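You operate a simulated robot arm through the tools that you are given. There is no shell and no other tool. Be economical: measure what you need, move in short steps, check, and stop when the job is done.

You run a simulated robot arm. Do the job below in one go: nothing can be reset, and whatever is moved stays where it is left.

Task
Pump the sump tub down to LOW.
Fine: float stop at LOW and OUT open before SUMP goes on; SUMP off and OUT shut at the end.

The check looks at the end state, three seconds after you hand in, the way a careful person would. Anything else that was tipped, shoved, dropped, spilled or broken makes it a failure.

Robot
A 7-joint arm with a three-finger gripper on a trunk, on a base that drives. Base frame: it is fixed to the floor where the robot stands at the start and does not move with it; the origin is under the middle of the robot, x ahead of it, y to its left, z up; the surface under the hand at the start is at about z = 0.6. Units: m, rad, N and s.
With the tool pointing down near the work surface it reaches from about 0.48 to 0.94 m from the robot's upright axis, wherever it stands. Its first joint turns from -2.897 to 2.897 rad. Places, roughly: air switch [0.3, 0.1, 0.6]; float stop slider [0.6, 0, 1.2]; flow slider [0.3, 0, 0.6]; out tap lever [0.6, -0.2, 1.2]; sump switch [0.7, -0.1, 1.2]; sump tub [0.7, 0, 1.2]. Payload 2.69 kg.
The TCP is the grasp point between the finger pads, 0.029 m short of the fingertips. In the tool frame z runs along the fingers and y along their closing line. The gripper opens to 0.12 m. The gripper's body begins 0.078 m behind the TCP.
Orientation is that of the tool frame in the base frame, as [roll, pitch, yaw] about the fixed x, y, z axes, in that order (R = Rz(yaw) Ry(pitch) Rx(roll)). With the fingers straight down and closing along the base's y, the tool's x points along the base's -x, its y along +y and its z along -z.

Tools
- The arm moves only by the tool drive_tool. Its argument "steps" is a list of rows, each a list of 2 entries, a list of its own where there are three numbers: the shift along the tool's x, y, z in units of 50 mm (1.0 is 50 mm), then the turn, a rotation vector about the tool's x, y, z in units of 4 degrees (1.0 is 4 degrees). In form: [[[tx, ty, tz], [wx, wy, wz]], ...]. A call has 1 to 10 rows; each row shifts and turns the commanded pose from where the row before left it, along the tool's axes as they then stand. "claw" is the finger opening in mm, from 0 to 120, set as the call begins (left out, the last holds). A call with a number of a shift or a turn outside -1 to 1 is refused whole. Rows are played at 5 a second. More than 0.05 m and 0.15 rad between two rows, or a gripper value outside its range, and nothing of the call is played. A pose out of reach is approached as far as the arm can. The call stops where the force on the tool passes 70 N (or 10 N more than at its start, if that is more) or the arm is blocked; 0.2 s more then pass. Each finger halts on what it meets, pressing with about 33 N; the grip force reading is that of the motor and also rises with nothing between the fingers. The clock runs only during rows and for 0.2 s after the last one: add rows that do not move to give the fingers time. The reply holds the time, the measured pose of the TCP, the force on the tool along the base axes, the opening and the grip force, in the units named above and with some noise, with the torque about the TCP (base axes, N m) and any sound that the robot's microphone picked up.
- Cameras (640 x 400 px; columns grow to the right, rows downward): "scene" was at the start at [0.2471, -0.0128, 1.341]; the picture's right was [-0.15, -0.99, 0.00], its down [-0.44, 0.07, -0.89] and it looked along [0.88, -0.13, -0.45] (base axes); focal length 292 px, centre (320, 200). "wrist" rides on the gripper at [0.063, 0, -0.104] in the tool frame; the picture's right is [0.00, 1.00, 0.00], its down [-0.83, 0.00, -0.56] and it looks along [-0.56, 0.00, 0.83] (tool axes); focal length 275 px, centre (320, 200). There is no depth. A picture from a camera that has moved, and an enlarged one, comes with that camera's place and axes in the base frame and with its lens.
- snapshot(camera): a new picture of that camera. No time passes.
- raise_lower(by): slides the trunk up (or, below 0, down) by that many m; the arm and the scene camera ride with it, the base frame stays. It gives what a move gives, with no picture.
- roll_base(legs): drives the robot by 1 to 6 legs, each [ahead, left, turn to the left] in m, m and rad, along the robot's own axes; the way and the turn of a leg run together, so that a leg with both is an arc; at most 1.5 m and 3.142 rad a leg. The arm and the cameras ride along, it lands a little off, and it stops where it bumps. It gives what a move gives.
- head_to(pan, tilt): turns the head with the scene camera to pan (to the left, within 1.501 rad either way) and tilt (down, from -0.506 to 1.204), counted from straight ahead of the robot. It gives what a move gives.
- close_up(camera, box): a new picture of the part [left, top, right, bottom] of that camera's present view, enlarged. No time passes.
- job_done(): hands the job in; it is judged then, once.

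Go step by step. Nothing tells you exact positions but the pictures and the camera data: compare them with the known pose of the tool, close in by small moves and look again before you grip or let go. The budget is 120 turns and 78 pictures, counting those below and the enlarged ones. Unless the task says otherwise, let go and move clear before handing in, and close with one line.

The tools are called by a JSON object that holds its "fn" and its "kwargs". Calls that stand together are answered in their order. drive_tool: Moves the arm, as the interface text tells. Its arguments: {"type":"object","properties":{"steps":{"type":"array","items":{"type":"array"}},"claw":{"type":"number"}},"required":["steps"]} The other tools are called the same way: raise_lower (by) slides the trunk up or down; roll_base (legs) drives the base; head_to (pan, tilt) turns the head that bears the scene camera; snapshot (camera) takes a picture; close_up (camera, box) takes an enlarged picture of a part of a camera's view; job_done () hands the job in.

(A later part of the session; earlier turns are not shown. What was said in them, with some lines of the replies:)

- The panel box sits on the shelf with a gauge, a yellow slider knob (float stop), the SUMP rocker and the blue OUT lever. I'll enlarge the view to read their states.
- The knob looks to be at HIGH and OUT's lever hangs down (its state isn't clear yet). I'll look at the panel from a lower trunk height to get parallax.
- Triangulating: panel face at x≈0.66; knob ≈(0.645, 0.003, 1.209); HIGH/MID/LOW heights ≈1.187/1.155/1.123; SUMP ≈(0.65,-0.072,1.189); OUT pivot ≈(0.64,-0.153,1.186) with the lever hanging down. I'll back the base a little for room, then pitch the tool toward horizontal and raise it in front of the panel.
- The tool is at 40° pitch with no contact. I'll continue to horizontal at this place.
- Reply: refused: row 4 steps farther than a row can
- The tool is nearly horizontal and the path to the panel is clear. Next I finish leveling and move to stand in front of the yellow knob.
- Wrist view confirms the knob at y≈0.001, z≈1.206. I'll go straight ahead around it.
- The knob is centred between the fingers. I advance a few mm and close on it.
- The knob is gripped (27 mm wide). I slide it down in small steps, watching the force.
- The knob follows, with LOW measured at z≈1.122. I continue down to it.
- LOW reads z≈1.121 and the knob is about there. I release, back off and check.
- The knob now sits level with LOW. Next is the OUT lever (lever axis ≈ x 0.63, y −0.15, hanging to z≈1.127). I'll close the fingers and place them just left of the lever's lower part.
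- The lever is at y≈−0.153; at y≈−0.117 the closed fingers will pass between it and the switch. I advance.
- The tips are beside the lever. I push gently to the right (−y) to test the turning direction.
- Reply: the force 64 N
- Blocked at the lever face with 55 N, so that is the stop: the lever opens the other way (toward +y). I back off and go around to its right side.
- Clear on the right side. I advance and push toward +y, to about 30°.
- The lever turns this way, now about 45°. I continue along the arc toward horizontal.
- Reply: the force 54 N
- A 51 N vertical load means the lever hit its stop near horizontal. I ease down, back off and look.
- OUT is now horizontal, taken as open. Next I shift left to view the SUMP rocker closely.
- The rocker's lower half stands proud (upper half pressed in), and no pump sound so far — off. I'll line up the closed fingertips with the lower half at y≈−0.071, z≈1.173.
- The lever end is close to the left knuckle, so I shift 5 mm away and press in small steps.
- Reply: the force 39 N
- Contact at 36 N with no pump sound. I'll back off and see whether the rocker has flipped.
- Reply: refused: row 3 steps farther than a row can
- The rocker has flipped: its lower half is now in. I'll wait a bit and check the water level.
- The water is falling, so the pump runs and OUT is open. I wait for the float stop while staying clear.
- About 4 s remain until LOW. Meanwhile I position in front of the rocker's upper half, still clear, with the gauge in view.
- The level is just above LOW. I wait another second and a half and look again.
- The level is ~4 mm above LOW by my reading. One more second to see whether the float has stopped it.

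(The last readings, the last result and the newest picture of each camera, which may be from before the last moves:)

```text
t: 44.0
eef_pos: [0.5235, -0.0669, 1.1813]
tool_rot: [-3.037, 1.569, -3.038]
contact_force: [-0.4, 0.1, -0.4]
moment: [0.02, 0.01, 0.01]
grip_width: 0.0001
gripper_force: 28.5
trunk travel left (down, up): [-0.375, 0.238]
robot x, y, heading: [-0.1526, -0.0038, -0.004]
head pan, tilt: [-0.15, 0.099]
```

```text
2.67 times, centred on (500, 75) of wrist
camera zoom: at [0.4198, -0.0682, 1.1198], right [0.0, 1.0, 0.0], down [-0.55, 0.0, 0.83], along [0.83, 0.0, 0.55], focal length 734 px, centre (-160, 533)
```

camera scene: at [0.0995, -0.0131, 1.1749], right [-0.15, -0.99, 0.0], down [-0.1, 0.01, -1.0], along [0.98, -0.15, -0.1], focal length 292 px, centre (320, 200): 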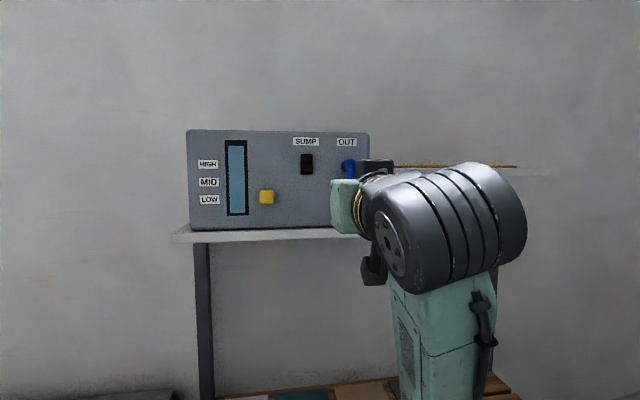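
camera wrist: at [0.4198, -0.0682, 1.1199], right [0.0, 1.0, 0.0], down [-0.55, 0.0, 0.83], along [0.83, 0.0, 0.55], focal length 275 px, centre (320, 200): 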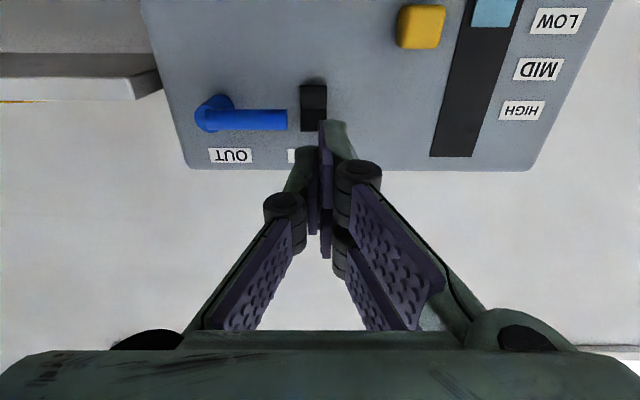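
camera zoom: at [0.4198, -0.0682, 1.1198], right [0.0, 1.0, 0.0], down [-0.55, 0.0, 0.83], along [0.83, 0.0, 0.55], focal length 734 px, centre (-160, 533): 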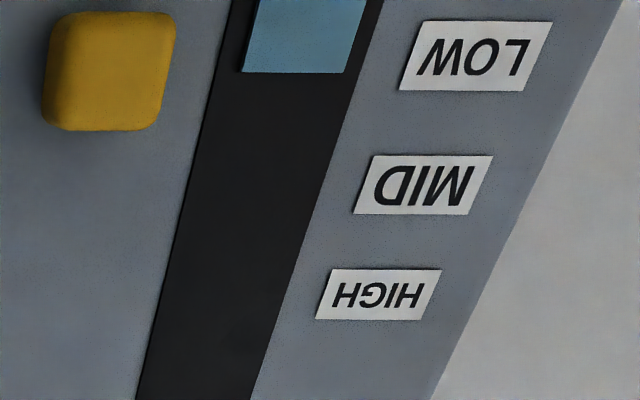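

The level has stopped, unchanged since the last look, and lies beside the LOW label. Now I switch SUMP off by pressing the rocker's upper half.

{"fn": "drive_tool", "kwargs": {"steps": [[[-0.27, 0, 0], [0, 0, 0]], [[0, 0, 0.8], [0, 0, 0]], [[0, 0, 0.8], [0, 0, 0]], [[0, 0, 0.15], [0, 0, 0]], [[0, 0, 0.08], [0, 0, 0]], [[0, 0, 0.06], [0, 0, 0]], [[0, 0, 0.06], [0, 0, 0]]]}}

```text
t: 45.6
eef_pos: [0.621, -0.0668, 1.1968]
tool_rot: [-2.561, 1.569, -2.563]
contact_force: [-12.8, 1.4, -3.9]
moment: [0.03, 0.37, 0.03]
grip_width: 0.0062
gripper_force: 28.7
trunk travel left (down, up): [-0.375, 0.238]
robot x, y, heading: [-0.1499, 0.0007, 0.001]
head pan, tilt: [-0.15, 0.099]
```

Contact with 13 N; I press a bit further, then back off and look.

{"fn": "drive_tool", "kwargs": {"steps": [[[0, 0, 0.05], [0, 0, 0]], [[0, 0, 0.03], [0, 0, 0]]]}}

{"fn": "drive_tool", "kwargs": {"steps": [[[0, 0, -0.6], [0, 0, 0]], [[0, 0, -0.9], [0, 0, 0]], [[0, 0, -0.8], [0, 0, 0]], [[0.3, 0.8, 0], [0, 0, 0]], [[0.4, 0.7, 0], [0, 0, 0]]]}}

{"fn": "snapshot", "kwargs": {"camera": "wrist"}}

{"fn": "close_up", "kwargs": {"camera": "wrist", "box": [140, 70, 300, 170]}}

```text
t: 46.2
eef_pos: [0.6213, -0.0673, 1.1985]
tool_rot: [-0.614, 1.568, -0.614]
contact_force: [-51.8, 3.2, -20.0]
moment: [0.04, 1.54, 0.08]
grip_width: 0.006
gripper_force: 28.1
trunk travel left (down, up): [-0.375, 0.238]
robot x, y, heading: [-0.1467, -0.002, -0.002]
head pan, tilt: [-0.15, 0.099]
```

```text
t: 47.4
eef_pos: [0.5108, 0.0094, 1.1598]
tool_rot: [3.081, 1.566, 3.081]
contact_force: [-0.5, -0.2, -1.5]
moment: [-0.01, 0.03, 0.02]
grip_width: 0.0
gripper_force: 28.4
trunk travel left (down, up): [-0.375, 0.238]
robot x, y, heading: [-0.1485, 0.0027, -0.001]
head pan, tilt: [-0.15, 0.099]
```

```text
42 pictures are left
camera wrist: at [0.4063, 0.0075, 1.0979], right [0.0, 1.0, 0.0], down [-0.55, 0.0, 0.83], along [0.83, 0.0, 0.55], focal length 275 px, centre (320, 200)
```

wrist: 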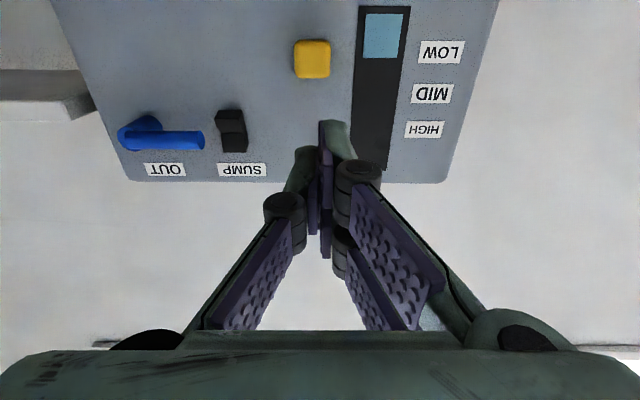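

```text
4.00 times, centred on (220, 120) of wrist
camera zoom: at [0.4063, 0.0075, 1.0979], right [0.0, 1.0, 0.0], down [-0.55, 0.0, 0.83], along [0.83, 0.0, 0.55], focal length 1101 px, centre (720, 520)
```

zoom: 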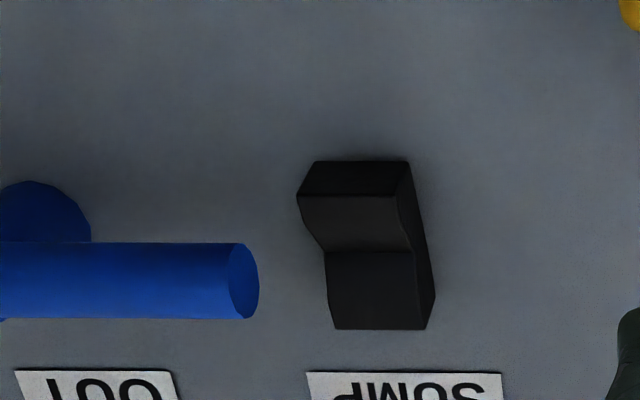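

SUMP is back to its off look. Now I close OUT: move above the horizontal lever, left of its tip side, and advance.

{"fn": "drive_tool", "kwargs": {"steps": [[[-0.5, -0.8, 0], [0, 0, 0]], [[-0.5, -0.8, 0], [0, 0, 0]], [[-0.14, -0.82, 0], [0, 0, 0]], [[0, 0, 0.8], [0, 0, 0]], [[0, 0, 0.6], [0, 0, 0]]]}}

{"fn": "snapshot", "kwargs": {"camera": "wrist"}}

```text
t: 48.6
eef_pos: [0.583, -0.1146, 1.2163]
tool_rot: [-2.897, 1.569, -2.899]
contact_force: [0.5, 0.1, 0.0]
moment: [0.01, 0.01, -0.02]
grip_width: 0.0
gripper_force: 28.1
trunk travel left (down, up): [-0.375, 0.238]
robot x, y, heading: [-0.1456, -0.0033, -0.002]
head pan, tilt: [-0.15, 0.099]
```

```text
40 pictures are left
camera wrist: at [0.4774, -0.1154, 1.1548], right [0.0, 1.0, -0.01], down [-0.55, 0.0, 0.83], along [0.83, 0.0, 0.55], focal length 275 px, centre (320, 200)
```

wrist: 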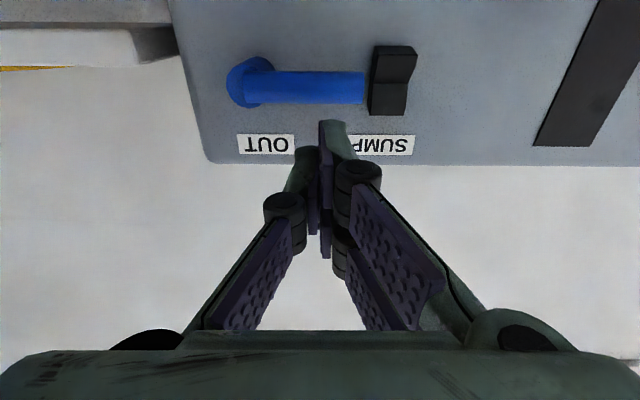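

The fingertips pass above the lever. I advance and push it down along the arc.

{"fn": "drive_tool", "kwargs": {"steps": [[[0, 0, 0.66], [0, 0, 0]], [[0.29, 0.07, 0], [0, 0, 0]], [[0.23, 0.03, 0], [0, 0, 0]], [[0.24, 0, 0], [0, 0, 0]], [[0.23, -0.06, 0], [0, 0, 0]], [[0.2, -0.12, 0], [0, 0, 0]], [[0.17, -0.17, 0], [0, 0, 0]], [[0.1, -0.15, 0], [0, 0, 0]]]}}

{"fn": "snapshot", "kwargs": {"camera": "wrist"}}

```text
t: 50.4
eef_pos: [0.6144, -0.1332, 1.1441]
tool_rot: [-2.509, 1.57, -2.507]
contact_force: [0.6, 3.0, 1.8]
moment: [-0.03, -0.03, 0.06]
grip_width: 0.0
gripper_force: 29.1
trunk travel left (down, up): [-0.375, 0.238]
robot x, y, heading: [-0.1482, -0.0015, -0.0]
head pan, tilt: [-0.15, 0.099]
```

```text
39 pictures are left
camera wrist: at [0.5092, -0.1343, 1.082], right [0.0, 1.0, -0.01], down [-0.55, 0.01, 0.83], along [0.83, 0.0, 0.55], focal length 275 px, centre (320, 200)
```

wrist: 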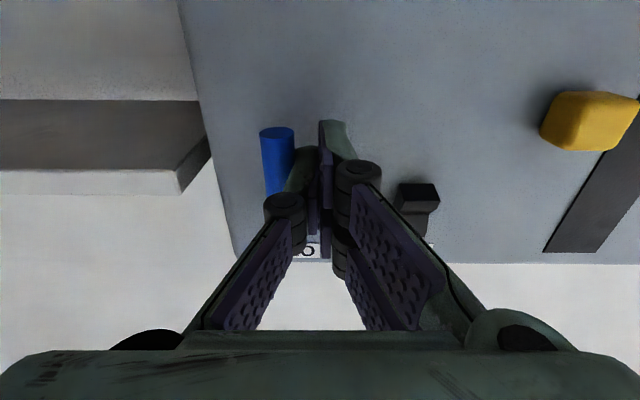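

The lever is nearly vertical; a tiny push to the stop, then I retract and check.

{"fn": "drive_tool", "kwargs": {"steps": [[[0, -0.08, 0], [0, 0, 0]], [[0, -0.06, 0], [0, 0, 0]]]}}

{"fn": "drive_tool", "kwargs": {"steps": [[[0, 0.35, 0], [0, 0, 0]], [[0, 0, -0.9], [0, 0, 0]], [[0, 0, -0.9], [0, 0, 0]], [[0, 0, -0.9], [0, 0, 0]], [[0, 0.9, 0], [0, 0, 0]], [[0, 0.9, 0], [0, 0, 0]]]}}

{"fn": "snapshot", "kwargs": {"camera": "wrist"}}

```text
t: 51.0
eef_pos: [0.6144, -0.1344, 1.1446]
tool_rot: [-2.143, 1.564, -2.137]
contact_force: [-10.5, 25.7, -10.2]
moment: [0.01, 0.16, 0.3]
grip_width: 0.0
gripper_force: 28.7
trunk travel left (down, up): [-0.375, 0.238]
robot x, y, heading: [-0.1502, -0.0006, 0.002]
head pan, tilt: [-0.15, 0.099]
```

```text
t: 52.4
eef_pos: [0.4779, -0.0317, 1.1436]
tool_rot: [3.107, 1.568, 3.105]
contact_force: [0.5, 0.2, 0.1]
moment: [-0.01, -0.01, 0.02]
grip_width: 0.0001
gripper_force: 28.6
trunk travel left (down, up): [-0.375, 0.238]
robot x, y, heading: [-0.147, 0.0006, 0.004]
head pan, tilt: [-0.15, 0.099]
```

```text
38 pictures are left
camera wrist: at [0.3735, -0.0323, 1.082], right [0.0, 1.0, 0.0], down [-0.55, 0.0, 0.83], along [0.83, 0.0, 0.55], focal length 275 px, centre (320, 200)
```

wrist: 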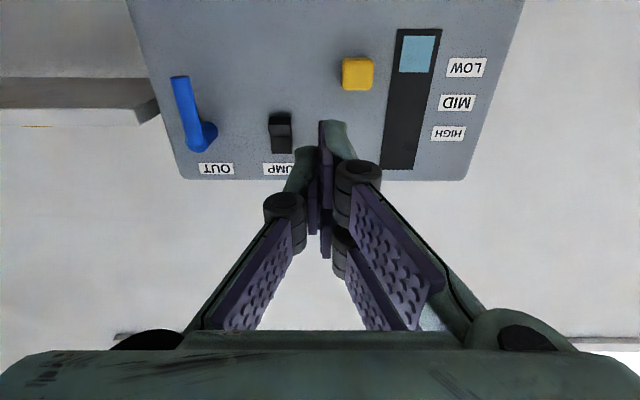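

The OUT lever hangs down against its stop again, SUMP is off, the float stop and level sit at LOW, and the arm is clear, so I hand in.

{"fn": "job_done", "kwargs": {}}

```text
The job is handed in.
```

The sump tub is pumped down to LOW, with the float stop at LOW, SUMP off and OUT shut. By my readings, the float stop and the water level both sit about 3–4 mm above the centre of the LOW label, still within its height.
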